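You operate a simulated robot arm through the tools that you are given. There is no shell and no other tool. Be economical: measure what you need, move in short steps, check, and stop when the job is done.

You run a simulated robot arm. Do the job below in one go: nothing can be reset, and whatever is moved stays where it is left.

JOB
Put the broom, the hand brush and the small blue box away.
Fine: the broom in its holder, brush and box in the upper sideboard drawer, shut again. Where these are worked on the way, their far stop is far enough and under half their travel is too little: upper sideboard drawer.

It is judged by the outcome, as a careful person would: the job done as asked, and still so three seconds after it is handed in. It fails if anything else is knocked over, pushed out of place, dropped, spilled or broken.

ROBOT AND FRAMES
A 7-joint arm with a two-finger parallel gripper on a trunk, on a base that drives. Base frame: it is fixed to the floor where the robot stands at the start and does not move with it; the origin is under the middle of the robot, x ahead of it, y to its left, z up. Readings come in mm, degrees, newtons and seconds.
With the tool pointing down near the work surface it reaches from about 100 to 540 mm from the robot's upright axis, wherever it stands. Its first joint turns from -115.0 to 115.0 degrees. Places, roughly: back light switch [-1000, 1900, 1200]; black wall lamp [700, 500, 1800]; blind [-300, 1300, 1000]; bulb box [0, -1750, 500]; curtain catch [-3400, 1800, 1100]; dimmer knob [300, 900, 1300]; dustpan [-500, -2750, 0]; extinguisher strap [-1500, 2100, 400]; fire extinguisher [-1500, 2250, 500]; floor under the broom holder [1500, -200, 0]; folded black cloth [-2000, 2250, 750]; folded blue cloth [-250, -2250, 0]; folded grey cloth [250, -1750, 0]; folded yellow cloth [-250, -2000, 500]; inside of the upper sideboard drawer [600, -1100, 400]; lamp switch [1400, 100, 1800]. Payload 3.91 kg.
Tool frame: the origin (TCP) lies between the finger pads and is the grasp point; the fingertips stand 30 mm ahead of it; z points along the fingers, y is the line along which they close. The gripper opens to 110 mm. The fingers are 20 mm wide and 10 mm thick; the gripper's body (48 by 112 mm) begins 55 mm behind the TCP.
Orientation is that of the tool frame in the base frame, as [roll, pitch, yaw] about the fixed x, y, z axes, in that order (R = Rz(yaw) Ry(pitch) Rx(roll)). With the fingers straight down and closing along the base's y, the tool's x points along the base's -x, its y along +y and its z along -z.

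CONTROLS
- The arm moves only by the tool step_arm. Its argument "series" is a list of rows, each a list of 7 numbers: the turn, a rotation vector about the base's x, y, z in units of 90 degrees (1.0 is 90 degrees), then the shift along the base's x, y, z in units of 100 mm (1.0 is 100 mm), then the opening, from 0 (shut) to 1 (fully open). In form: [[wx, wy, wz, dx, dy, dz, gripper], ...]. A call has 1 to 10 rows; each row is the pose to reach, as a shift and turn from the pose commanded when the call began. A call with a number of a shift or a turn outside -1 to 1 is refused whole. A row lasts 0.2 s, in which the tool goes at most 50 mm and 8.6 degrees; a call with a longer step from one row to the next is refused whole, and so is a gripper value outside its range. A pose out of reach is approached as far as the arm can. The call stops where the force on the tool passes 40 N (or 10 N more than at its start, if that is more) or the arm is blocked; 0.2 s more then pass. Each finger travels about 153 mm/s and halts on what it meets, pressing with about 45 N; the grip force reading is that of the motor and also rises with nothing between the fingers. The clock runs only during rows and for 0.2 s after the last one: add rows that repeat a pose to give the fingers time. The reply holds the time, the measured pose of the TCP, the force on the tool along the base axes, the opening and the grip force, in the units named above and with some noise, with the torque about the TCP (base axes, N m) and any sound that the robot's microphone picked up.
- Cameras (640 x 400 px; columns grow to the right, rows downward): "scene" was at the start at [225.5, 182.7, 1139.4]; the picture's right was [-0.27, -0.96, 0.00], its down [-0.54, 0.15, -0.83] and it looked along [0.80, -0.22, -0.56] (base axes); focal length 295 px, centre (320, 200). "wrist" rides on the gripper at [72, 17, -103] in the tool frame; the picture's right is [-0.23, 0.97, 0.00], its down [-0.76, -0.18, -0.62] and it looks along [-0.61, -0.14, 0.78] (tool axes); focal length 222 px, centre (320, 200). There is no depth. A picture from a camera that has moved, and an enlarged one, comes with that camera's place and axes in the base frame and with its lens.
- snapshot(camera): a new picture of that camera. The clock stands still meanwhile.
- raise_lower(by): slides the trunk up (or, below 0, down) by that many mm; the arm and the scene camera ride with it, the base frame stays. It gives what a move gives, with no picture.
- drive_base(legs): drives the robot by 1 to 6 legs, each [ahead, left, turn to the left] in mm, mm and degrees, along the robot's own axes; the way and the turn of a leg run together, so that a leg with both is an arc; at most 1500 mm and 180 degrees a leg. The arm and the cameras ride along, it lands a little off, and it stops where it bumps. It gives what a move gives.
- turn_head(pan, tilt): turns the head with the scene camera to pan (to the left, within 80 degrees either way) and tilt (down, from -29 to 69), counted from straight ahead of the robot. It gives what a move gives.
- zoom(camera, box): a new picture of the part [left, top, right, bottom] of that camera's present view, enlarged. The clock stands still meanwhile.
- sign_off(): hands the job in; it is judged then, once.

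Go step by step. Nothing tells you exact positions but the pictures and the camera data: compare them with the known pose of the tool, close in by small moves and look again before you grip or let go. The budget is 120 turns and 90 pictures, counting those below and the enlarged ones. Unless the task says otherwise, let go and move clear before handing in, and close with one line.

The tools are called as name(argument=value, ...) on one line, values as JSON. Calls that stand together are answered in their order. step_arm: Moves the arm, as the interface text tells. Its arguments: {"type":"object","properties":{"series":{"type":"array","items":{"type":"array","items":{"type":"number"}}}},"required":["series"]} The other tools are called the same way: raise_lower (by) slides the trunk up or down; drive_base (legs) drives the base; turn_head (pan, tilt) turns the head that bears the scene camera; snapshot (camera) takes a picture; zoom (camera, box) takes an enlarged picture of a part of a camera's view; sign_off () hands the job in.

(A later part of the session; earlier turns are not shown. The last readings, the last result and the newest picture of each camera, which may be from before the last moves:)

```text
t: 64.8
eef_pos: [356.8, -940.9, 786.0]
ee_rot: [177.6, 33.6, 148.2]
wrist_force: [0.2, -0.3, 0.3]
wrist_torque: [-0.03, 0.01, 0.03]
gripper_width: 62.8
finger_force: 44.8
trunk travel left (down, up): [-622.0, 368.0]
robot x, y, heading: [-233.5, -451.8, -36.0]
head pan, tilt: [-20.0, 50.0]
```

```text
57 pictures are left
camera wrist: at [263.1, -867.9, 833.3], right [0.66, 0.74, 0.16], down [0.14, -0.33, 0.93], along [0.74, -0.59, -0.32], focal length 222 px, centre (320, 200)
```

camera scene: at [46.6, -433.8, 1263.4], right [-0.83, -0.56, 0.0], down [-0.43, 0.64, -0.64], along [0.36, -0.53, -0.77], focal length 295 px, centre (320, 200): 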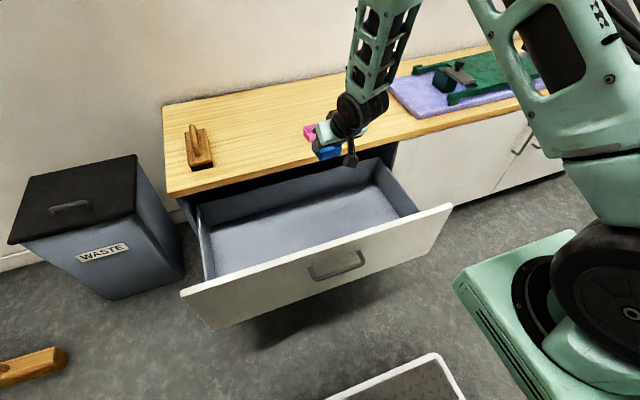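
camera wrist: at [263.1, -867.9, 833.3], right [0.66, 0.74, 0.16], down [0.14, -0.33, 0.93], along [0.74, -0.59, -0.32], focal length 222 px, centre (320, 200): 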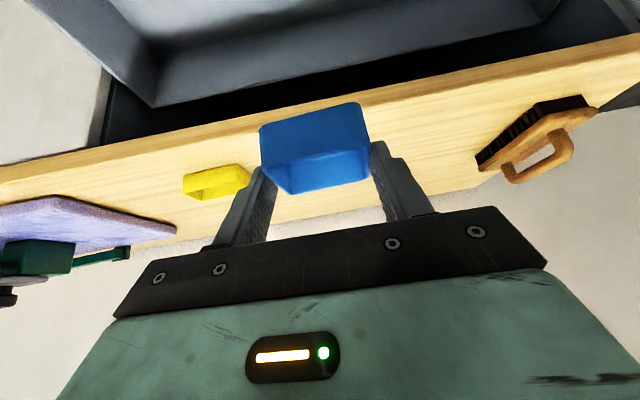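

The box hangs over the right half of the drawer (floor estimated at z≈400). I lower it in steps.

step_arm(series=[[0, 0, 0, 0, 0, -0.35, 0.35], [0, 0, 0, 0, 0, -0.7, 0.35], [0, 0, 0, 0, 0, -1.0, 0.35]])

step_arm(series=[[0, 0, 0, 0, 0, -0.35, 0.35], [0, 0, 0, 0, 0, -0.7, 0.35], [0, 0, 0, 0, 0, -1.0, 0.35]])

snapshot(camera="scene")

snapshot(camera="wrist")

```text
t: 65.6
eef_pos: [356.4, -940.2, 687.6]
ee_rot: [177.7, 33.7, 148.1]
wrist_force: [1.1, 0.0, 0.2]
wrist_torque: [-0.04, 0.0, 0.01]
gripper_width: 62.8
finger_force: 44.9
trunk travel left (down, up): [-622.0, 368.0]
robot x, y, heading: [-229.7, -454.8, -35.8]
head pan, tilt: [-20.0, 50.0]
```

```text
t: 66.4
eef_pos: [357.3, -938.8, 589.2]
ee_rot: [177.7, 33.6, 148.2]
wrist_force: [0.2, 0.2, -0.2]
wrist_torque: [0.02, -0.01, 0.01]
gripper_width: 62.6
finger_force: 45.4
trunk travel left (down, up): [-622.0, 368.0]
robot x, y, heading: [-230.9, -454.7, -36.0]
head pan, tilt: [-20.0, 50.0]
```

```text
56 pictures are left
camera scene: at [46.4, -433.6, 1263.5], right [-0.83, -0.56, 0.0], down [-0.43, 0.64, -0.64], along [0.36, -0.53, -0.77], focal length 295 px, centre (320, 200)
```

scene: 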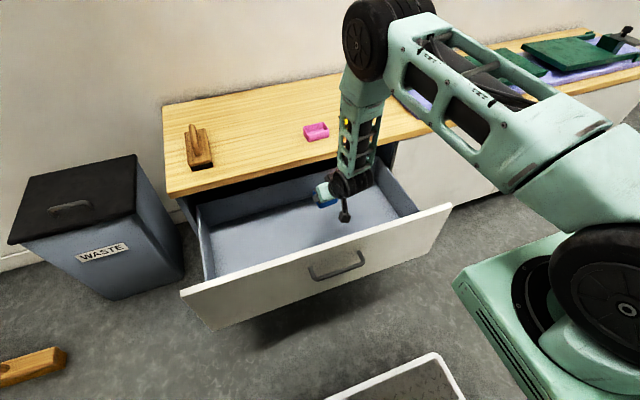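

```text
55 pictures are left
camera wrist: at [263.4, -867.2, 634.1], right [0.66, 0.74, 0.16], down [0.14, -0.33, 0.93], along [0.74, -0.59, -0.32], focal length 222 px, centre (320, 200)
```

wrist: 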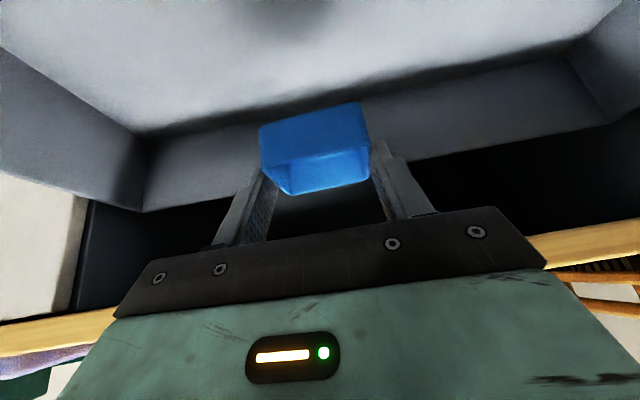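

Drawer floor confirmed near z≈392. Lowering on, gently at the end.

step_arm(series=[[0, 0, 0, 0, 0, -0.35, 0.35], [0, 0, 0, 0, 0, -0.7, 0.35], [0, 0, 0, 0, 0, -1.0, 0.35]])

step_arm(series=[[0, 0, 0, 0, 0, -0.2, 0.35], [0, 0, 0, 0, 0, -0.35, 0.35], [0, 0, 0, 0, 0, -0.45, 0.35]])

snapshot(camera="wrist")

snapshot(camera="scene")

```text
t: 67.2
eef_pos: [357.1, -940.7, 487.5]
ee_rot: [177.7, 33.8, 148.1]
wrist_force: [-1.3, 0.1, -0.2]
wrist_torque: [-0.01, 0.01, 0.0]
gripper_width: 62.8
finger_force: 44.7
trunk travel left (down, up): [-622.0, 368.0]
robot x, y, heading: [-232.7, -455.5, -36.1]
head pan, tilt: [-20.0, 50.0]
```

```text
t: 68.0
eef_pos: [357.6, -941.5, 442.1]
ee_rot: [177.7, 33.7, 148.2]
wrist_force: [-0.4, 0.3, -0.3]
wrist_torque: [-0.01, -0.04, 0.0]
gripper_width: 62.8
finger_force: 44.8
trunk travel left (down, up): [-622.0, 368.0]
robot x, y, heading: [-233.1, -448.5, -35.9]
head pan, tilt: [-20.0, 50.0]
```

```text
54 pictures are left
camera wrist: at [263.1, -868.2, 488.4], right [0.66, 0.74, 0.16], down [0.14, -0.33, 0.93], along [0.74, -0.59, -0.32], focal length 222 px, centre (320, 200)
```

wrist: 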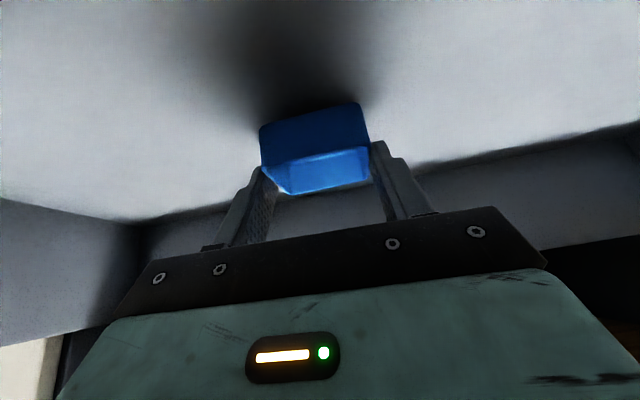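

```text
53 pictures are left
camera scene: at [46.5, -433.7, 1263.4], right [-0.83, -0.56, 0.0], down [-0.43, 0.64, -0.64], along [0.36, -0.53, -0.77], focal length 295 px, centre (320, 200)
```

scene: 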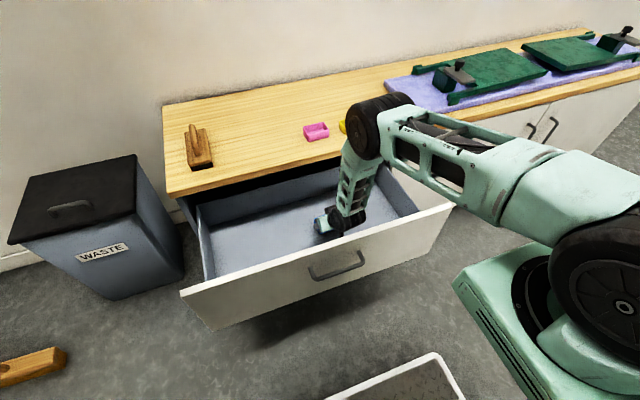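

Close to the floor now; lowering in small steps, watching force.

step_arm(series=[[0, 0, 0, 0, 0, -0.06, 0.35], [0, 0, 0, 0, 0, -0.12, 0.35]])

step_arm(series=[[0, 0, 0, 0, 0, -0.04, 0.35]])

step_arm(series=[[0, 0, 0, 0, 0, -0.04, 0.35]])

snapshot(camera="wrist")

```text
t: 68.6
eef_pos: [355.7, -940.0, 430.2]
ee_rot: [177.7, 33.6, 148.0]
wrist_force: [-1.0, -0.5, -0.7]
wrist_torque: [-0.02, -0.01, 0.01]
gripper_width: 62.7
finger_force: 44.8
trunk travel left (down, up): [-622.0, 368.0]
robot x, y, heading: [-229.2, -449.6, -36.1]
head pan, tilt: [-20.0, 50.0]
```

```text
t: 69.0
eef_pos: [357.1, -940.6, 426.1]
ee_rot: [177.7, 33.7, 148.2]
wrist_force: [-1.7, -0.1, 5.0]
wrist_torque: [-0.15, 0.08, -0.04]
gripper_width: 62.5
finger_force: 45.1
trunk travel left (down, up): [-622.0, 368.0]
robot x, y, heading: [-233.7, -454.7, -36.1]
head pan, tilt: [-20.0, 50.0]
```

```text
t: 69.4
eef_pos: [359.3, -942.7, 425.2]
ee_rot: [177.7, 34.3, 148.2]
wrist_force: [0.5, -1.5, 29.5]
wrist_torque: [-0.53, 0.42, 0.01]
gripper_width: 62.9
finger_force: 45.0
trunk travel left (down, up): [-622.0, 368.0]
robot x, y, heading: [-231.0, -453.3, -36.0]
head pan, tilt: [-20.0, 50.0]
```

```text
52 pictures are left
camera wrist: at [265.4, -869.5, 471.1], right [0.65, 0.74, 0.16], down [0.13, -0.32, 0.94], along [0.74, -0.59, -0.31], focal length 222 px, centre (320, 200)
```

wrist: 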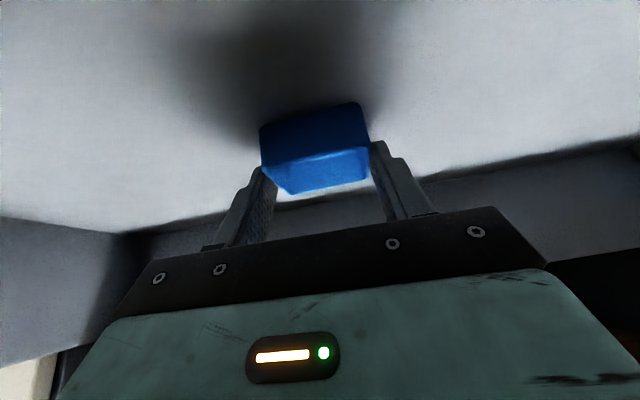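

The box rests on the drawer floor. Ease up 3 mm, open, and lift straight out.

step_arm(series=[[0, 0, 0, 0, 0, 0.04, 0.35], [0, 0, 0, 0, 0, 0.04, 0.7], [0, 0, 0, 0, 0, 0.04, 0.8], [0, 0, 0, 0, 0, 0.3, 0.8], [0, 0, 0, 0, 0, 0.65, 0.8], [0, 0, 0, 0, 0, 1.0, 0.8]])

step_arm(series=[[0, 0, 0, 0, 0, 0.35, 0.8], [0, 0, 0, 0, 0, 0.7, 0.8], [0, 0, 0, 0, 0, 1.0, 0.8]])

step_arm(series=[[0, 0, 0, 0, 0, 0.4, 0.8], [0, 0, 0, 0, 0, 0.8, 0.8], [0, 0, 0, 0, 0, 1.0, 0.8]])

step_arm(series=[[0, 0, 0, 0, 0, 0.4, 0.8], [0, 0, 0, 0, 0, 0.8, 0.8], [0, 0, 0, 0, 0, 1.0, 0.8]])

snapshot(camera="scene")

```text
t: 70.8
eef_pos: [356.7, -938.5, 521.4]
ee_rot: [177.7, 33.5, 148.3]
wrist_force: [0.3, -0.4, -0.7]
wrist_torque: [-0.02, 0.02, 0.0]
gripper_width: 87.9
finger_force: 0.0
trunk travel left (down, up): [-622.0, 368.0]
robot x, y, heading: [-230.7, -448.7, -36.1]
head pan, tilt: [-20.0, 50.0]
```

```text
t: 71.6
eef_pos: [357.5, -939.2, 621.7]
ee_rot: [177.7, 33.7, 148.0]
wrist_force: [0.3, 0.1, -0.1]
wrist_torque: [0.01, 0.02, 0.0]
gripper_width: 87.9
finger_force: 0.1
trunk travel left (down, up): [-622.0, 368.0]
robot x, y, heading: [-232.2, -450.5, -35.8]
head pan, tilt: [-20.0, 50.0]
```

```text
t: 72.4
eef_pos: [357.5, -941.4, 721.9]
ee_rot: [177.7, 33.7, 148.1]
wrist_force: [0.0, -0.4, 0.5]
wrist_torque: [-0.01, -0.02, 0.01]
gripper_width: 88.0
finger_force: 0.1
trunk travel left (down, up): [-622.0, 368.0]
robot x, y, heading: [-227.5, -453.3, -35.9]
head pan, tilt: [-20.0, 50.0]
```

```text
t: 73.2
eef_pos: [356.8, -939.5, 821.9]
ee_rot: [177.7, 33.7, 148.1]
wrist_force: [0.2, -0.5, 0.1]
wrist_torque: [-0.04, -0.01, 0.0]
gripper_width: 88.0
finger_force: 0.0
trunk travel left (down, up): [-622.0, 368.0]
robot x, y, heading: [-233.2, -450.9, -36.3]
head pan, tilt: [-20.0, 50.0]
```

```text
51 pictures are left
camera scene: at [46.7, -433.9, 1263.3], right [-0.83, -0.56, 0.0], down [-0.43, 0.64, -0.64], along [0.36, -0.53, -0.77], focal length 295 px, centre (320, 200)
```

scene: 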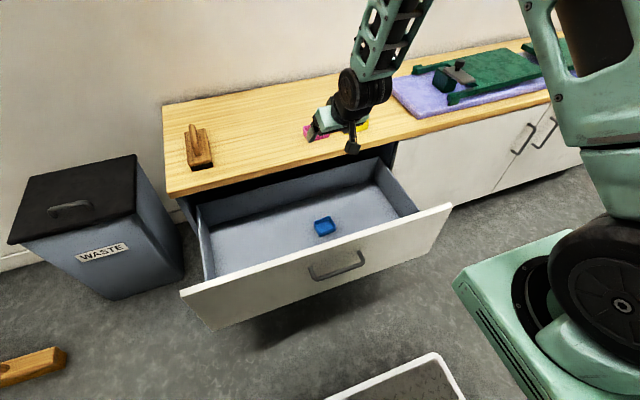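

The box lies in the drawer. Now the brush: I drive left and forward to bring the gripper above its handle.

drive_base(legs=[[0, 336, 0], [196, 0, 0]])

step_arm(series=[[0, 0, -0.045, 0, 0, 0, 0.8]])

snapshot(camera="wrist")

snapshot(camera="scene")

```text
t: 76.6
eef_pos: [716.8, -784.5, 821.5]
ee_rot: [177.7, 33.7, 148.2]
wrist_force: [-0.2, -0.2, -0.1]
wrist_torque: [0.01, 0.0, 0.06]
gripper_width: 88.1
finger_force: 0.1
trunk travel left (down, up): [-622.0, 368.0]
robot x, y, heading: [129.2, -302.1, -36.0]
head pan, tilt: [-20.0, 50.0]
```

```text
t: 77.0
eef_pos: [715.8, -783.6, 822.0]
ee_rot: [177.7, 33.7, 144.2]
wrist_force: [0.4, -0.1, -0.1]
wrist_torque: [0.0, -0.02, 0.01]
gripper_width: 88.0
finger_force: 0.1
trunk travel left (down, up): [-622.0, 368.0]
robot x, y, heading: [130.3, -298.1, -36.1]
head pan, tilt: [-20.0, 50.0]
```

```text
50 pictures are left
camera wrist: at [626.6, -705.5, 868.2], right [0.71, 0.69, 0.16], down [0.12, -0.33, 0.93], along [0.7, -0.64, -0.32], focal length 222 px, centre (320, 200)
```

wrist: 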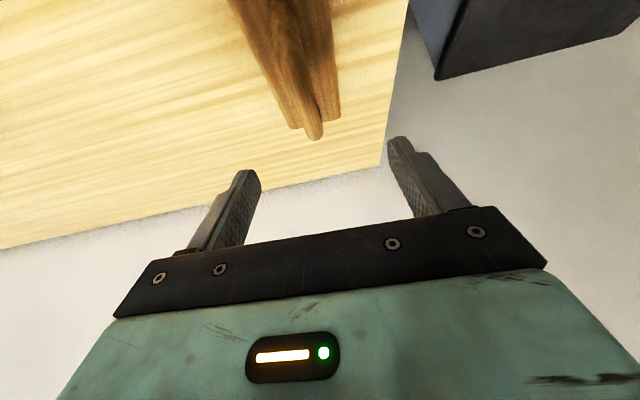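

```text
49 pictures are left
camera scene: at [403.9, -278.9, 1263.4], right [-0.83, -0.56, 0.0], down [-0.43, 0.64, -0.64], along [0.36, -0.53, -0.77], focal length 295 px, centre (320, 200)
```

scene: 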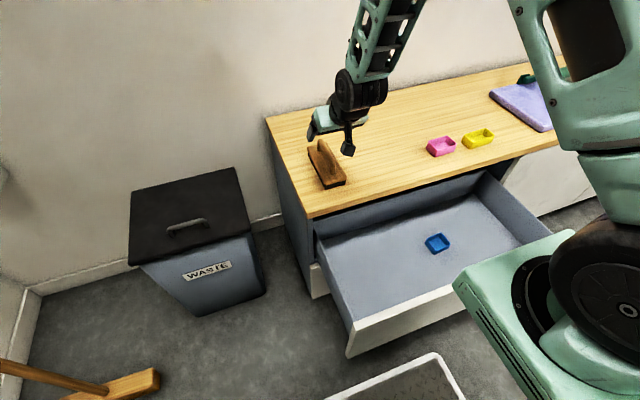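

The gripper hangs above the brush. I zoom to verify the alignment with the handle.

zoom(camera="scene", box=[270, 90, 390, 200])

step_arm(series=[[0, 0, 0, 0, 0, -0.25, 0.8]])

snapshot(camera="wrist")

```text
3.64 times, centred on (330, 145) of scene
camera zoom: at [403.9, -278.9, 1263.4], right [-0.83, -0.56, 0.0], down [-0.43, 0.64, -0.64], along [0.36, -0.53, -0.77], focal length 1074 px, centre (284, 400)
```

zoom: 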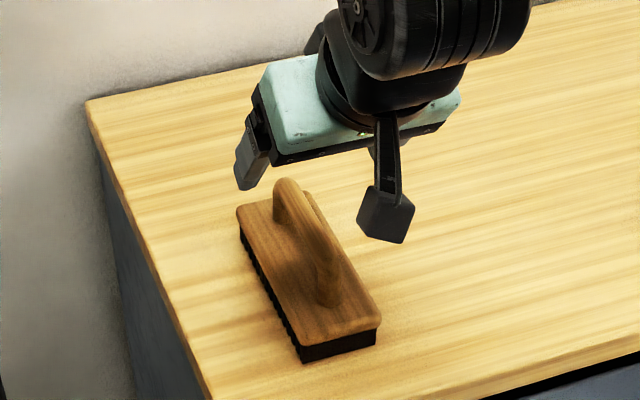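

```text
t: 77.4
eef_pos: [714.0, -784.1, 796.2]
ee_rot: [177.7, 33.7, 144.1]
wrist_force: [0.2, -0.2, 0.1]
wrist_torque: [0.02, -0.01, 0.02]
gripper_width: 87.8
finger_force: 0.0
trunk travel left (down, up): [-622.0, 368.0]
robot x, y, heading: [126.1, -301.9, -36.0]
head pan, tilt: [-20.0, 50.0]
```

```text
47 pictures are left
camera wrist: at [626.5, -705.8, 843.2], right [0.7, 0.69, 0.16], down [0.12, -0.33, 0.94], along [0.7, -0.64, -0.32], focal length 222 px, centre (320, 200)
```

wrist: 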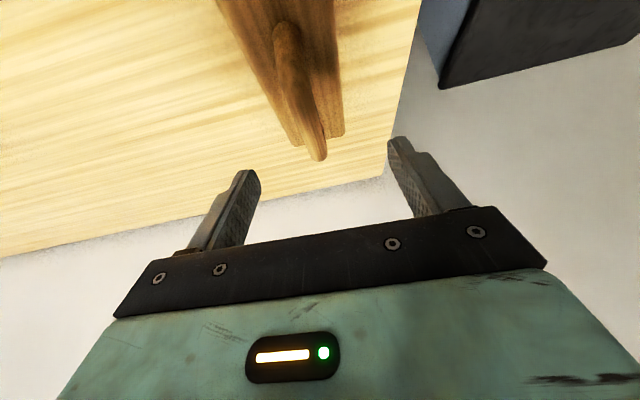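

Alignment is good; handle at L -216, F ≈1015–1105, top ≈745. Lowering onto the handle and gripping.

step_arm(series=[[0, 0, 0, 0.06, -0.07, -0.25, 0.8], [0, 0, 0, 0.06, -0.07, -0.52, 0.8]])

snapshot(camera="wrist")

zoom(camera="scene", box=[270, 90, 390, 200])

```text
t: 78.0
eef_pos: [722.3, -790.4, 744.7]
ee_rot: [177.8, 33.7, 144.3]
wrist_force: [0.3, -0.1, 0.6]
wrist_torque: [0.03, -0.01, -0.02]
gripper_width: 87.9
finger_force: 0.0
trunk travel left (down, up): [-622.0, 368.0]
robot x, y, heading: [128.2, -295.7, -36.0]
head pan, tilt: [-20.0, 50.0]
```

```text
46 pictures are left
camera wrist: at [632.8, -712.1, 791.1], right [0.7, 0.69, 0.16], down [0.12, -0.33, 0.94], along [0.7, -0.64, -0.32], focal length 222 px, centre (320, 200)
```

wrist: 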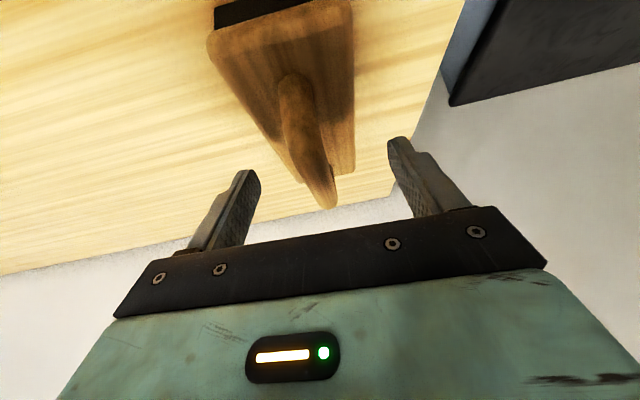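

```text
3.64 times, centred on (330, 145) of scene
camera zoom: at [403.8, -278.6, 1263.5], right [-0.83, -0.56, 0.0], down [-0.43, 0.63, -0.64], along [0.36, -0.53, -0.77], focal length 1074 px, centre (284, 400)
```

zoom: 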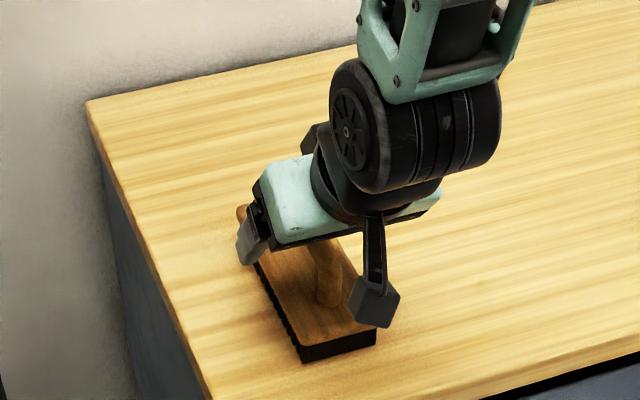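

The handle lies between the fingers. Closing.

step_arm(series=[[0, 0, 0, 0, 0, -0.04, 0.8], [0, 0, 0, 0, 0, -0.04, 0.4], [0, 0, 0, 0, 0, -0.04, 0.05], [0, 0, 0, 0, 0, -0.04, 0.05], [0, 0, 0, 0, 0, -0.04, 0.05]])

step_arm(series=[[0, 0, 0, 0, 0, 0.1, 0.05], [0, 0, 0, 0, 0, 0.35, 0.05]])

snapshot(camera="wrist")

```text
t: 79.2
eef_pos: [721.9, -791.3, 741.5]
ee_rot: [177.6, 33.7, 144.3]
wrist_force: [-1.2, -0.6, -0.1]
wrist_torque: [-0.02, -0.08, -0.03]
gripper_width: 16.9
finger_force: 45.0
trunk travel left (down, up): [-622.0, 368.0]
robot x, y, heading: [124.3, -297.4, -36.1]
head pan, tilt: [-20.0, 50.0]
```

```text
t: 79.8
eef_pos: [720.7, -790.5, 776.0]
ee_rot: [177.7, 33.8, 144.3]
wrist_force: [0.6, -1.0, -1.9]
wrist_torque: [0.03, 0.04, 0.02]
gripper_width: 16.8
finger_force: 45.4
trunk travel left (down, up): [-622.0, 368.0]
robot x, y, heading: [125.6, -303.4, -35.8]
head pan, tilt: [-20.0, 50.0]
```

```text
44 pictures are left
camera wrist: at [632.3, -712.9, 822.2], right [0.7, 0.69, 0.16], down [0.12, -0.34, 0.93], along [0.7, -0.64, -0.32], focal length 222 px, centre (320, 200)
```

wrist: 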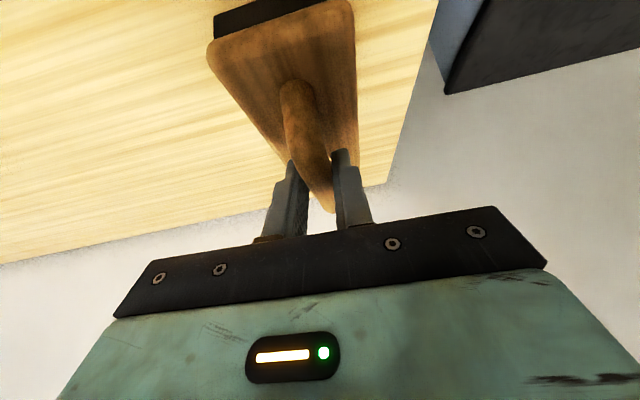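

The brush is held. Raise it, then drive back and right over the drawer's left half.

step_arm(series=[[0, 0, 0, 0, 0, 0.3, 0.05], [0, 0, 0, 0, 0, 0.5, 0.05]])

drive_base(legs=[[-225, 0, 0], [0, -90, 0]])

step_arm(series=[[0, 0, 0, 0, 0, -0.4, 0.05], [0, 0, 0, 0, 0, -0.8, 0.05], [0, 0, 0, 0, 0, -1.0, 0.05]])

snapshot(camera="scene")

snapshot(camera="wrist")

```text
t: 80.4
eef_pos: [719.6, -791.9, 826.1]
ee_rot: [177.8, 33.7, 144.3]
wrist_force: [0.0, -1.2, -1.5]
wrist_torque: [0.0, 0.02, 0.02]
gripper_width: 17.1
finger_force: 45.0
trunk travel left (down, up): [-622.0, 368.0]
robot x, y, heading: [128.3, -299.0, -36.0]
head pan, tilt: [-20.0, 50.0]
```

```text
t: 82.8
eef_pos: [487.7, -732.1, 825.4]
ee_rot: [177.7, 33.6, 144.3]
wrist_force: [-0.5, -0.3, -1.8]
wrist_torque: [0.01, 0.03, -0.02]
gripper_width: 17.0
finger_force: 45.1
trunk travel left (down, up): [-622.0, 368.0]
robot x, y, heading: [-105.4, -242.2, -35.8]
head pan, tilt: [-20.0, 50.0]
```

```text
t: 83.6
eef_pos: [488.0, -731.9, 725.9]
ee_rot: [177.8, 33.7, 144.2]
wrist_force: [-0.3, 0.2, -1.8]
wrist_torque: [0.02, 0.02, -0.02]
gripper_width: 16.9
finger_force: 44.4
trunk travel left (down, up): [-622.0, 368.0]
robot x, y, heading: [-106.2, -240.8, -36.0]
head pan, tilt: [-20.0, 50.0]
```

```text
43 pictures are left
camera scene: at [170.1, -219.9, 1263.4], right [-0.83, -0.56, 0.0], down [-0.43, 0.63, -0.64], along [0.36, -0.53, -0.77], focal length 295 px, centre (320, 200)
```

scene: 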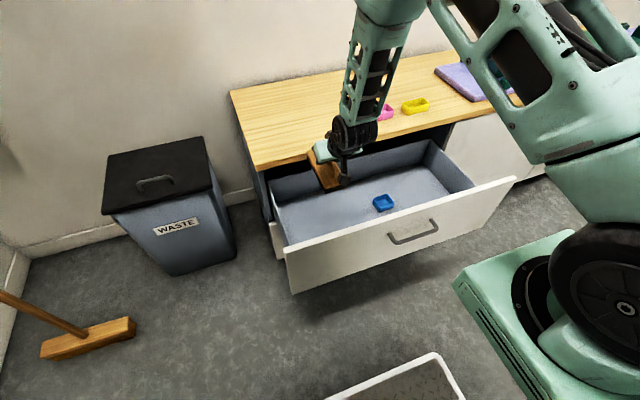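

```text
42 pictures are left
camera wrist: at [399.6, -653.2, 772.1], right [0.7, 0.69, 0.16], down [0.12, -0.33, 0.93], along [0.7, -0.64, -0.32], focal length 222 px, centre (320, 200)
```

wrist: 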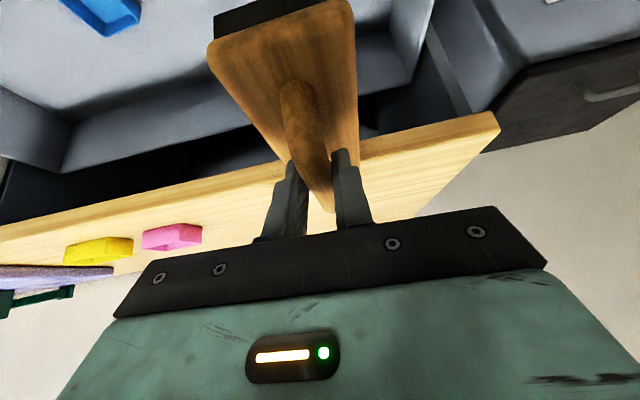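

Brush is over the drawer. I shift 12 mm toward me for clearance to the counter edge and lower in steps.

step_arm(series=[[0, 0, 0, -0.1, 0.07, 0, 0.05], [0, 0, 0, -0.1, 0.07, -0.4, 0.05], [0, 0, 0, -0.1, 0.07, -0.8, 0.05], [0, 0, 0, -0.1, 0.07, -1.0, 0.05]])

step_arm(series=[[0, 0, 0, 0, 0, -0.4, 0.05], [0, 0, 0, 0, 0, -0.8, 0.05], [0, 0, 0, 0, 0, -1.0, 0.05]])

step_arm(series=[[0, 0, 0, 0, 0, -0.2, 0.05], [0, 0, 0, 0, 0, -0.4, 0.05]])

snapshot(camera="scene")

snapshot(camera="wrist")

```text
t: 84.6
eef_pos: [477.0, -725.1, 625.5]
ee_rot: [177.6, 33.7, 144.2]
wrist_force: [-0.4, 0.3, -1.1]
wrist_torque: [0.03, 0.03, -0.01]
gripper_width: 16.9
finger_force: 45.6
trunk travel left (down, up): [-622.0, 368.0]
robot x, y, heading: [-103.7, -236.5, -36.0]
head pan, tilt: [-20.0, 50.0]
```

```text
t: 85.4
eef_pos: [478.6, -725.1, 524.6]
ee_rot: [177.7, 33.7, 144.2]
wrist_force: [0.3, 0.7, -1.2]
wrist_torque: [0.03, 0.02, 0.03]
gripper_width: 17.3
finger_force: 44.7
trunk travel left (down, up): [-622.0, 368.0]
robot x, y, heading: [-107.8, -241.6, -36.3]
head pan, tilt: [-20.0, 50.0]
```

```text
t: 86.0
eef_pos: [477.1, -725.7, 483.9]
ee_rot: [177.7, 33.7, 144.2]
wrist_force: [0.4, -0.7, -1.5]
wrist_torque: [0.03, 0.03, 0.0]
gripper_width: 17.1
finger_force: 45.0
trunk travel left (down, up): [-622.0, 368.0]
robot x, y, heading: [-103.7, -243.6, -36.2]
head pan, tilt: [-20.0, 50.0]
```

```text
41 pictures are left
camera scene: at [170.2, -219.9, 1263.4], right [-0.83, -0.56, 0.0], down [-0.43, 0.63, -0.64], along [0.36, -0.53, -0.77], focal length 295 px, centre (320, 200)
```

scene: 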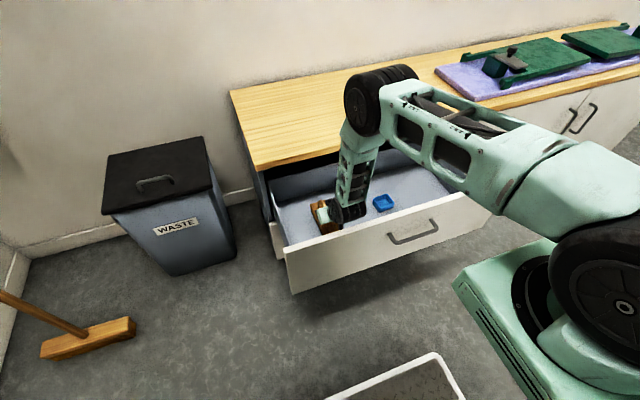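

```text
40 pictures are left
camera wrist: at [389.4, -647.1, 531.7], right [0.7, 0.69, 0.16], down [0.12, -0.33, 0.93], along [0.7, -0.64, -0.32], focal length 222 px, centre (320, 200)
```

wrist: 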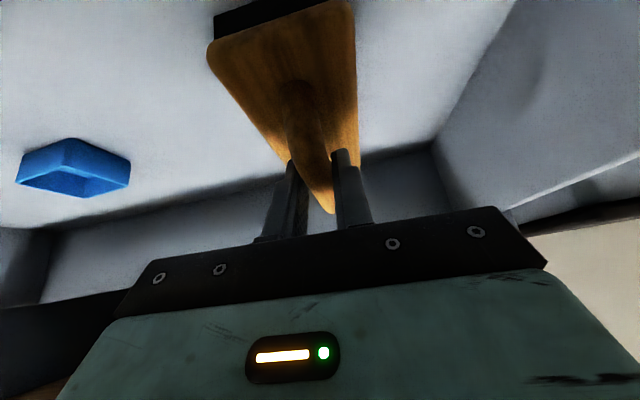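

Close to the floor; small steps until contact.

step_arm(series=[[0, 0, 0, 0, 0, -0.06, 0.05], [0, 0, 0, 0, 0, -0.12, 0.05]])

step_arm(series=[[0, 0, 0, 0, 0, -0.04, 0.05]])

step_arm(series=[[0, 0, 0, 0, 0, -0.03, 0.05]])

```text
t: 86.6
eef_pos: [478.2, -725.3, 473.5]
ee_rot: [177.8, 33.7, 144.4]
wrist_force: [0.4, 0.1, -1.9]
wrist_torque: [0.0, 0.04, -0.02]
gripper_width: 17.1
finger_force: 45.5
trunk travel left (down, up): [-622.0, 368.0]
robot x, y, heading: [-107.6, -240.7, -36.0]
head pan, tilt: [-20.0, 50.0]
```

```text
t: 87.0
eef_pos: [478.5, -724.9, 469.4]
ee_rot: [177.7, 33.6, 144.3]
wrist_force: [1.1, -0.1, -1.8]
wrist_torque: [0.0, 0.01, 0.0]
gripper_width: 16.9
finger_force: 44.8
trunk travel left (down, up): [-622.0, 368.0]
robot x, y, heading: [-104.9, -243.3, -35.8]
head pan, tilt: [-20.0, 50.0]
```

```text
t: 87.4
eef_pos: [477.4, -724.9, 466.6]
ee_rot: [177.7, 33.6, 144.2]
wrist_force: [0.6, 0.0, -1.7]
wrist_torque: [0.0, 0.02, -0.01]
gripper_width: 17.0
finger_force: 44.9
trunk travel left (down, up): [-622.0, 368.0]
robot x, y, heading: [-108.0, -236.3, -35.8]
head pan, tilt: [-20.0, 50.0]
```

step_arm(series=[[0, 0, 0, 0, 0, -0.04, 0.05]])

step_arm(series=[[0, 0, 0, 0, 0, -0.03, 0.05]])

```text
t: 87.8
eef_pos: [478.0, -725.3, 464.6]
ee_rot: [177.7, 33.8, 144.3]
wrist_force: [-2.2, -2.0, 17.8]
wrist_torque: [1.84, 2.01, 0.36]
gripper_width: 16.9
finger_force: 44.5
trunk travel left (down, up): [-622.0, 368.0]
robot x, y, heading: [-105.2, -241.6, -36.0]
head pan, tilt: [-20.0, 50.0]
```

```text
t: 88.2
eef_pos: [480.4, -728.0, 465.1]
ee_rot: [177.7, 34.2, 144.2]
wrist_force: [-1.8, -1.4, 24.0]
wrist_torque: [2.47, 2.9, 0.25]
gripper_width: 17.3
finger_force: 44.7
trunk travel left (down, up): [-622.0, 368.0]
robot x, y, heading: [-106.6, -240.1, -36.1]
head pan, tilt: [-20.0, 50.0]
stopped in row 1: the force on the tool passed its limit (the readings are from after the stop); the commanded pose is now the measured one
```

The torque says the contact is ~155 mm toward me — the wrist is touching the drawer's front edge, not the brush the floor. I lift a little, shift forward 22 mm, and look.

step_arm(series=[[0, 0, 0, 0, 0, 0.1, 0.05], [0, 0, 0, 0.18, -0.13, 0.1, 0.05], [0, 0, 0, 0.18, -0.13, 0.1, 0.05]])

zoom(camera="scene", box=[220, 60, 520, 300])

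```text
t: 89.0
eef_pos: [498.3, -738.7, 472.9]
ee_rot: [177.7, 33.9, 144.1]
wrist_force: [0.1, 0.2, -2.1]
wrist_torque: [0.02, 0.01, -0.01]
gripper_width: 17.5
finger_force: 44.6
trunk travel left (down, up): [-622.0, 368.0]
robot x, y, heading: [-108.7, -242.3, -35.8]
head pan, tilt: [-20.0, 50.0]
```

```text
1.67 times, centred on (370, 180) of scene
camera zoom: at [170.3, -220.0, 1263.3], right [-0.83, -0.56, 0.0], down [-0.43, 0.64, -0.64], along [0.36, -0.53, -0.77], focal length 492 px, centre (237, 233)
```

zoom: 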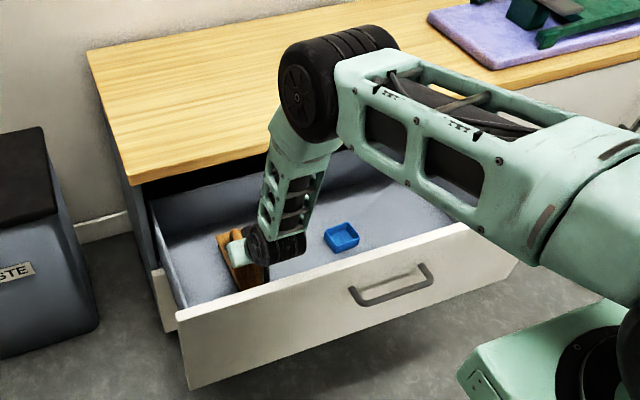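

step_arm(series=[[0, 0, 0, 0, 0, -0.06, 0.05]])

step_arm(series=[[0, 0, 0, 0, 0, -0.04, 0.05]])

step_arm(series=[[0, 0, 0, 0, 0, -0.03, 0.05]])

```text
t: 89.4
eef_pos: [497.4, -740.3, 467.7]
ee_rot: [177.8, 33.9, 144.2]
wrist_force: [0.1, 0.2, -1.5]
wrist_torque: [-0.01, 0.07, -0.04]
gripper_width: 17.1
finger_force: 44.7
trunk travel left (down, up): [-622.0, 368.0]
robot x, y, heading: [-110.2, -241.3, -36.0]
head pan, tilt: [-20.0, 50.0]
```

```text
t: 89.8
eef_pos: [497.3, -739.0, 463.6]
ee_rot: [177.7, 33.8, 144.2]
wrist_force: [1.0, 0.3, -2.0]
wrist_torque: [0.0, 0.04, -0.01]
gripper_width: 17.2
finger_force: 44.6
trunk travel left (down, up): [-622.0, 368.0]
robot x, y, heading: [-108.1, -238.4, -36.0]
head pan, tilt: [-20.0, 50.0]
```

```text
t: 90.2
eef_pos: [499.4, -739.5, 461.2]
ee_rot: [177.7, 34.0, 144.3]
wrist_force: [-1.9, -0.5, 8.6]
wrist_torque: [0.57, 0.43, 0.07]
gripper_width: 17.0
finger_force: 45.7
trunk travel left (down, up): [-622.0, 368.0]
robot x, y, heading: [-108.3, -241.1, -36.2]
head pan, tilt: [-20.0, 50.0]
```

Contact at the predicted height: the brush is on the floor. Release and rise straight out.

step_arm(series=[[0, 0, 0, 0, 0, 0, 0.3], [0, 0, 0, 0, 0, 0, 0.5], [0, 0, 0, 0, 0, 0, 0.5], [0, 0, 0, 0, 0, 0.3, 0.5], [0, 0, 0, 0, 0, 0.65, 0.5], [0, 0, 0, 0, 0, 1.0, 0.5]])

step_arm(series=[[0, 0, 0, 0, 0, 0.4, 0.5], [0, 0, 0, 0, 0, 0.8, 0.5], [0, 0, 0, 0, 0, 1.0, 0.5]])

step_arm(series=[[0, 0, 0, 0, 0, 0.4, 0.5], [0, 0, 0, 0, 0, 0.8, 0.5], [0, 0, 0, 0, 0, 1.0, 0.5]])

step_arm(series=[[0, 0, 0, 0, 0, 0.4, 0.5], [0, 0, 0, 0, 0, 0.8, 0.5], [0, 0, 0, 0, 0, 1.0, 0.5]])

snapshot(camera="scene")

```text
t: 91.6
eef_pos: [497.7, -739.9, 561.1]
ee_rot: [177.6, 33.9, 144.2]
wrist_force: [-0.6, -0.3, 0.8]
wrist_torque: [-0.01, -0.03, 0.0]
gripper_width: 54.9
finger_force: 0.0
trunk travel left (down, up): [-622.0, 368.0]
robot x, y, heading: [-107.7, -238.9, -36.3]
head pan, tilt: [-20.0, 50.0]
```

```text
t: 92.4
eef_pos: [497.4, -739.4, 660.8]
ee_rot: [177.6, 33.9, 144.3]
wrist_force: [0.2, -0.1, -0.4]
wrist_torque: [-0.02, -0.01, -0.01]
gripper_width: 55.2
finger_force: 0.0
trunk travel left (down, up): [-622.0, 368.0]
robot x, y, heading: [-107.6, -239.4, -36.0]
head pan, tilt: [-20.0, 50.0]
```

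```text
t: 93.2
eef_pos: [496.8, -739.1, 761.0]
ee_rot: [177.6, 33.8, 144.2]
wrist_force: [0.4, 0.1, -0.5]
wrist_torque: [-0.03, -0.01, -0.02]
gripper_width: 54.9
finger_force: 0.1
trunk travel left (down, up): [-622.0, 368.0]
robot x, y, heading: [-108.4, -237.7, -36.0]
head pan, tilt: [-20.0, 50.0]
```

```text
t: 94.0
eef_pos: [497.4, -740.1, 860.4]
ee_rot: [177.7, 33.9, 144.4]
wrist_force: [0.1, -0.6, -0.3]
wrist_torque: [0.02, 0.0, 0.0]
gripper_width: 55.0
finger_force: 0.1
trunk travel left (down, up): [-622.0, 368.0]
robot x, y, heading: [-104.6, -238.4, -35.7]
head pan, tilt: [-20.0, 50.0]
```

```text
38 pictures are left
camera scene: at [170.4, -220.1, 1263.3], right [-0.83, -0.56, 0.0], down [-0.43, 0.64, -0.64], along [0.36, -0.53, -0.77], focal length 295 px, centre (320, 200)
```

scene: 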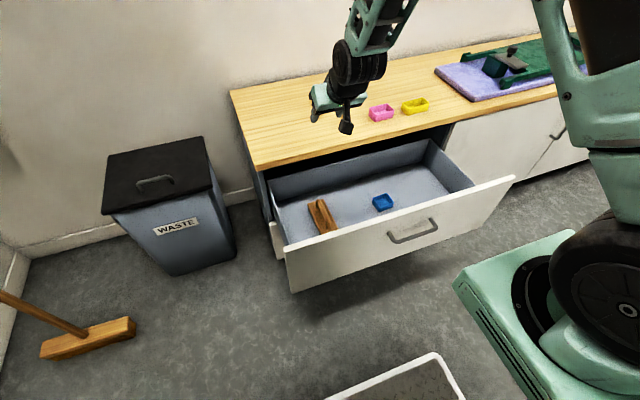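

Both items lie in the drawer. I back off, close the fingers, line up with the drawer front's middle (below the handle) and lower the trunk to push it shut.

drive_base(legs=[[-330, 0, 0], [0, -175, 0]])

raise_lower(by=-400)

step_arm(series=[[0, 0, 0, 0, 0, -0.1, 0.2], [0, 0, 0, 0, 0, -0.2, 0], [0, 0, 0, 0, 0, -0.2, 0]])

turn_head(pan=-20, tilt=30)

snapshot(camera="scene")

snapshot(camera="wrist")

```text
t: 97.2
eef_pos: [126.4, -690.2, 859.4]
ee_rot: [177.6, 33.8, 143.9]
wrist_force: [0.2, -0.3, 0.2]
wrist_torque: [0.03, 0.01, 0.01]
gripper_width: 54.9
finger_force: 0.0
trunk travel left (down, up): [-622.0, 368.0]
robot x, y, heading: [-477.4, -184.9, -36.1]
head pan, tilt: [-20.0, 50.0]
```

```text
t: 101.0
eef_pos: [124.8, -689.6, 461.1]
ee_rot: [177.7, 33.8, 143.9]
wrist_force: [-0.1, -0.4, -0.1]
wrist_torque: [0.01, 0.01, 0.01]
gripper_width: 55.0
finger_force: 0.0
trunk travel left (down, up): [-222.0, 768.0]
robot x, y, heading: [-480.4, -188.2, -36.2]
head pan, tilt: [-20.0, 50.0]
```

```text
t: 101.8
eef_pos: [126.3, -688.2, 440.5]
ee_rot: [177.7, 33.9, 144.0]
wrist_force: [0.5, 1.2, 0.2]
wrist_torque: [0.01, -0.01, 0.01]
gripper_width: 0.1
finger_force: 38.2
trunk travel left (down, up): [-222.0, 768.0]
robot x, y, heading: [-479.5, -186.5, -36.0]
head pan, tilt: [-20.0, 50.0]
```

```text
t: 102.7
eef_pos: [126.2, -689.2, 440.1]
ee_rot: [177.8, 33.8, 143.9]
wrist_force: [0.1, 0.3, -0.8]
wrist_torque: [0.01, 0.02, -0.02]
gripper_width: 0.0
finger_force: 37.2
trunk travel left (down, up): [-222.0, 768.0]
robot x, y, heading: [-476.9, -187.7, -36.5]
head pan, tilt: [-20.0, 30.0]
```

```text
37 pictures are left
camera scene: at [-192.1, -179.1, 892.8], right [-0.83, -0.56, 0.0], down [-0.28, 0.42, -0.87], along [0.48, -0.72, -0.5], focal length 295 px, centre (320, 200)
```

scene: 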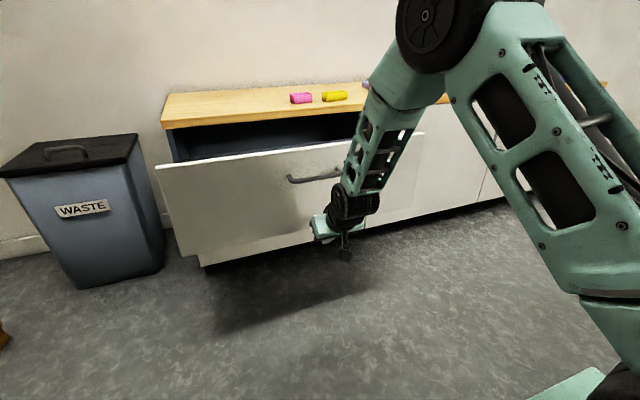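

```text
36 pictures are left
camera wrist: at [38.1, -610.1, 485.8], right [0.71, 0.69, 0.16], down [0.11, -0.33, 0.94], along [0.7, -0.64, -0.31], focal length 222 px, centre (320, 200)
```

wrist: 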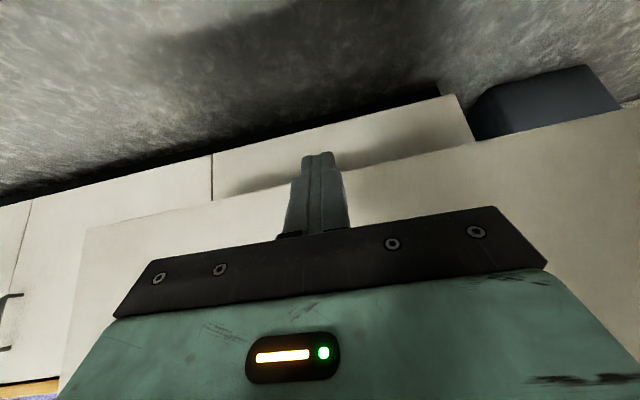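

Aligned: fingertips will meet the front panel below the handle. I raise 15 mm and drive forward to push it shut.

step_arm(series=[[0, 0, 0, 0, 0, 0.15, 0]])

drive_base(legs=[[200, 0, 0]])

snapshot(camera="scene")

```text
t: 103.1
eef_pos: [126.3, -689.0, 456.2]
ee_rot: [177.7, 33.9, 144.1]
wrist_force: [-0.5, -0.3, -0.2]
wrist_torque: [-0.02, 0.0, -0.01]
gripper_width: 0.1
finger_force: 37.4
trunk travel left (down, up): [-222.0, 768.0]
robot x, y, heading: [-479.7, -186.4, -36.3]
head pan, tilt: [-20.0, 30.0]
```

```text
t: 104.7
eef_pos: [289.6, -807.0, 455.5]
ee_rot: [177.8, 33.9, 144.1]
wrist_force: [0.4, 0.0, 0.3]
wrist_torque: [0.01, 0.02, -0.06]
gripper_width: 0.1
finger_force: 37.9
trunk travel left (down, up): [-222.0, 768.0]
robot x, y, heading: [-314.5, -306.6, -36.1]
head pan, tilt: [-20.0, 30.0]
```

```text
35 pictures are left
camera scene: at [-29.8, -297.4, 892.9], right [-0.83, -0.56, 0.0], down [-0.28, 0.42, -0.87], along [0.48, -0.72, -0.5], focal length 295 px, centre (320, 200)
```

scene: 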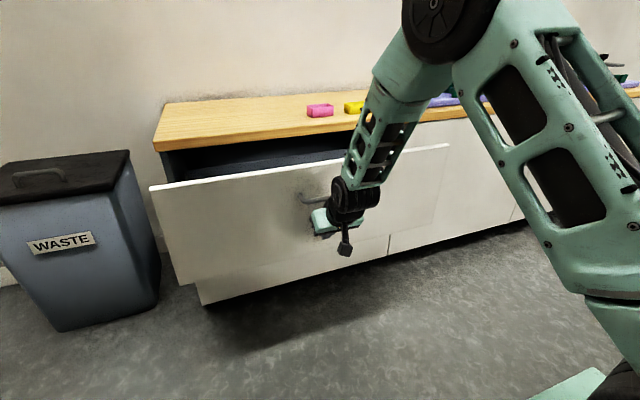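

It is closing smoothly. Continue, then small final pushes.

drive_base(legs=[[150, 0, 0]])

drive_base(legs=[[50, 0, 0]])

snapshot(camera="scene")

```text
t: 106.0
eef_pos: [411.5, -895.3, 455.2]
ee_rot: [177.7, 34.1, 144.1]
wrist_force: [0.4, -0.9, 0.6]
wrist_torque: [0.0, -0.05, 0.01]
gripper_width: 0.0
finger_force: 37.4
trunk travel left (down, up): [-222.0, 768.0]
robot x, y, heading: [-194.9, -397.3, -36.1]
head pan, tilt: [-20.0, 30.0]
```

```text
t: 107.0
eef_pos: [452.2, -924.9, 454.8]
ee_rot: [177.7, 34.0, 144.0]
wrist_force: [1.2, -0.1, 0.5]
wrist_torque: [-0.01, 0.03, -0.03]
gripper_width: 0.0
finger_force: 37.9
trunk travel left (down, up): [-222.0, 768.0]
robot x, y, heading: [-150.3, -425.8, -35.9]
head pan, tilt: [-20.0, 30.0]
```

```text
34 pictures are left
camera scene: at [132.2, -415.3, 892.9], right [-0.83, -0.56, 0.0], down [-0.28, 0.41, -0.87], along [0.48, -0.72, -0.5], focal length 295 px, centre (320, 200)
```

scene: 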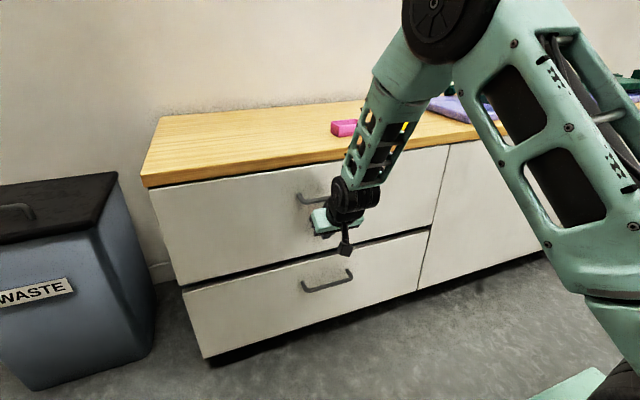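

Almost shut; gentle last pushes until it stops.

drive_base(legs=[[12, 0, 0]])

drive_base(legs=[[12, 0, 0]])

zoom(camera="scene", box=[130, 100, 450, 300])

```text
t: 107.8
eef_pos: [456.3, -926.3, 451.8]
ee_rot: [177.6, 33.1, 144.2]
wrist_force: [-0.7, -0.1, 0.4]
wrist_torque: [-0.02, -0.05, -0.01]
gripper_width: 0.2
finger_force: 37.8
trunk travel left (down, up): [-222.0, 768.0]
robot x, y, heading: [-142.8, -428.9, -36.5]
head pan, tilt: [-20.0, 30.0]
stopped in leg 1: the force on the tool passed its limit (the readings are from after the stop); the commanded pose is now the measured one
```

```text
t: 108.6
eef_pos: [457.3, -926.9, 448.2]
ee_rot: [177.7, 32.3, 144.2]
wrist_force: [-0.3, 1.0, -0.3]
wrist_torque: [0.02, -0.04, 0.0]
gripper_width: 0.0
finger_force: 38.0
trunk travel left (down, up): [-222.0, 768.0]
robot x, y, heading: [-140.9, -431.9, -36.1]
head pan, tilt: [-20.0, 30.0]
stopped in leg 1: the force on the tool passed its limit (the readings are from after the stop); the commanded pose is now the measured one
```

```text
2.00 times, centred on (290, 200) of scene
camera zoom: at [144.8, -424.5, 892.9], right [-0.83, -0.56, 0.0], down [-0.28, 0.41, -0.87], along [0.48, -0.72, -0.5], focal length 591 px, centre (380, 200)
```

zoom: 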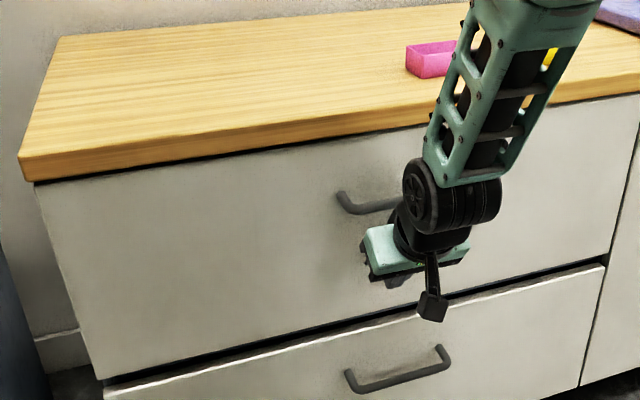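

The drawer is shut. Next the broom: I back off, move left in front of it, raise the trunk and inspect the holder.

drive_base(legs=[[-150, 0, 0], [0, 900, 0]])

raise_lower(by=150)

turn_head(pan=0, tilt=20)

snapshot(camera="scene")

```text
t: 114.3
eef_pos: [864.3, -109.2, 448.9]
ee_rot: [177.7, 32.3, 144.5]
wrist_force: [0.7, -0.3, 0.4]
wrist_torque: [-0.04, 0.01, 0.03]
gripper_width: 0.1
finger_force: 38.0
trunk travel left (down, up): [-222.0, 768.0]
robot x, y, heading: [264.9, 385.6, -35.6]
head pan, tilt: [-20.0, 30.0]
```

```text
t: 116.0
eef_pos: [865.9, -109.3, 598.0]
ee_rot: [177.6, 32.3, 144.6]
wrist_force: [0.1, 0.2, 0.0]
wrist_torque: [-0.01, -0.02, 0.01]
gripper_width: 0.0
finger_force: 37.4
trunk travel left (down, up): [-372.0, 618.0]
robot x, y, heading: [263.3, 380.3, -35.5]
head pan, tilt: [-20.0, 30.0]
```

```text
t: 116.9
eef_pos: [865.6, -108.7, 597.5]
ee_rot: [177.6, 32.3, 144.6]
wrist_force: [-0.1, -0.7, 0.8]
wrist_torque: [0.0, 0.02, 0.01]
gripper_width: 0.1
finger_force: 37.9
trunk travel left (down, up): [-372.0, 618.0]
robot x, y, heading: [268.6, 380.6, -35.8]
head pan, tilt: [0.0, 20.0]
```

```text
32 pictures are left
camera scene: at [573.8, 412.4, 1058.9], right [-0.58, -0.81, 0.0], down [-0.28, 0.2, -0.94], along [0.76, -0.55, -0.34], focal length 295 px, centre (320, 200)
```

scene: 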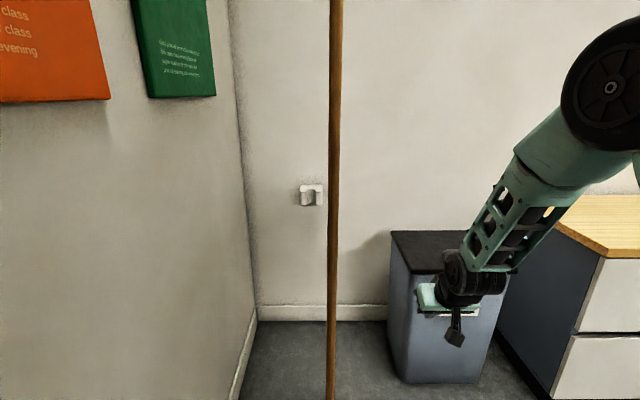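

zoom(camera="scene", box=[270, 160, 350, 230])

turn_head(pan=0, tilt=50)

snapshot(camera="scene")

```text
5.71 times, centred on (310, 195) of scene
camera zoom: at [573.8, 412.4, 1058.9], right [-0.58, -0.81, 0.0], down [-0.28, 0.2, -0.94], along [0.76, -0.55, -0.34], focal length 1687 px, centre (377, 229)
```

zoom: 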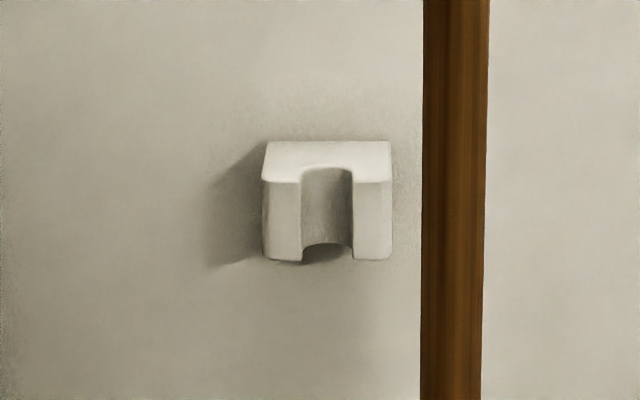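

```text
t: 117.8
eef_pos: [864.4, -108.5, 597.3]
ee_rot: [177.7, 32.4, 144.6]
wrist_force: [0.0, -0.6, 0.1]
wrist_torque: [0.0, -0.02, -0.04]
gripper_width: 0.0
finger_force: 37.9
trunk travel left (down, up): [-372.0, 618.0]
robot x, y, heading: [267.6, 381.4, -35.8]
head pan, tilt: [0.0, 50.0]
```

```text
30 pictures are left
camera scene: at [560.8, 421.9, 1013.4], right [-0.58, -0.81, 0.0], down [-0.62, 0.45, -0.64], along [0.52, -0.38, -0.77], focal length 295 px, centre (320, 200)
```

scene: 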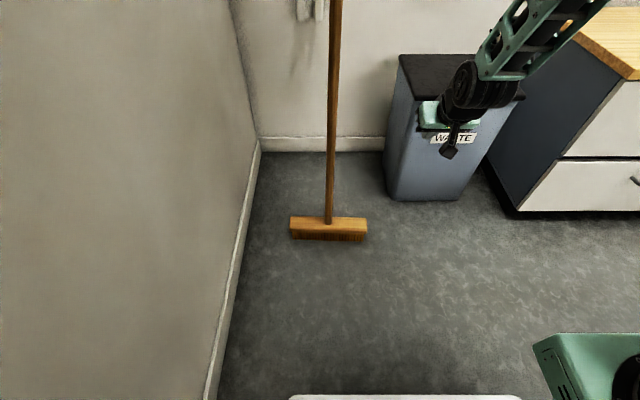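

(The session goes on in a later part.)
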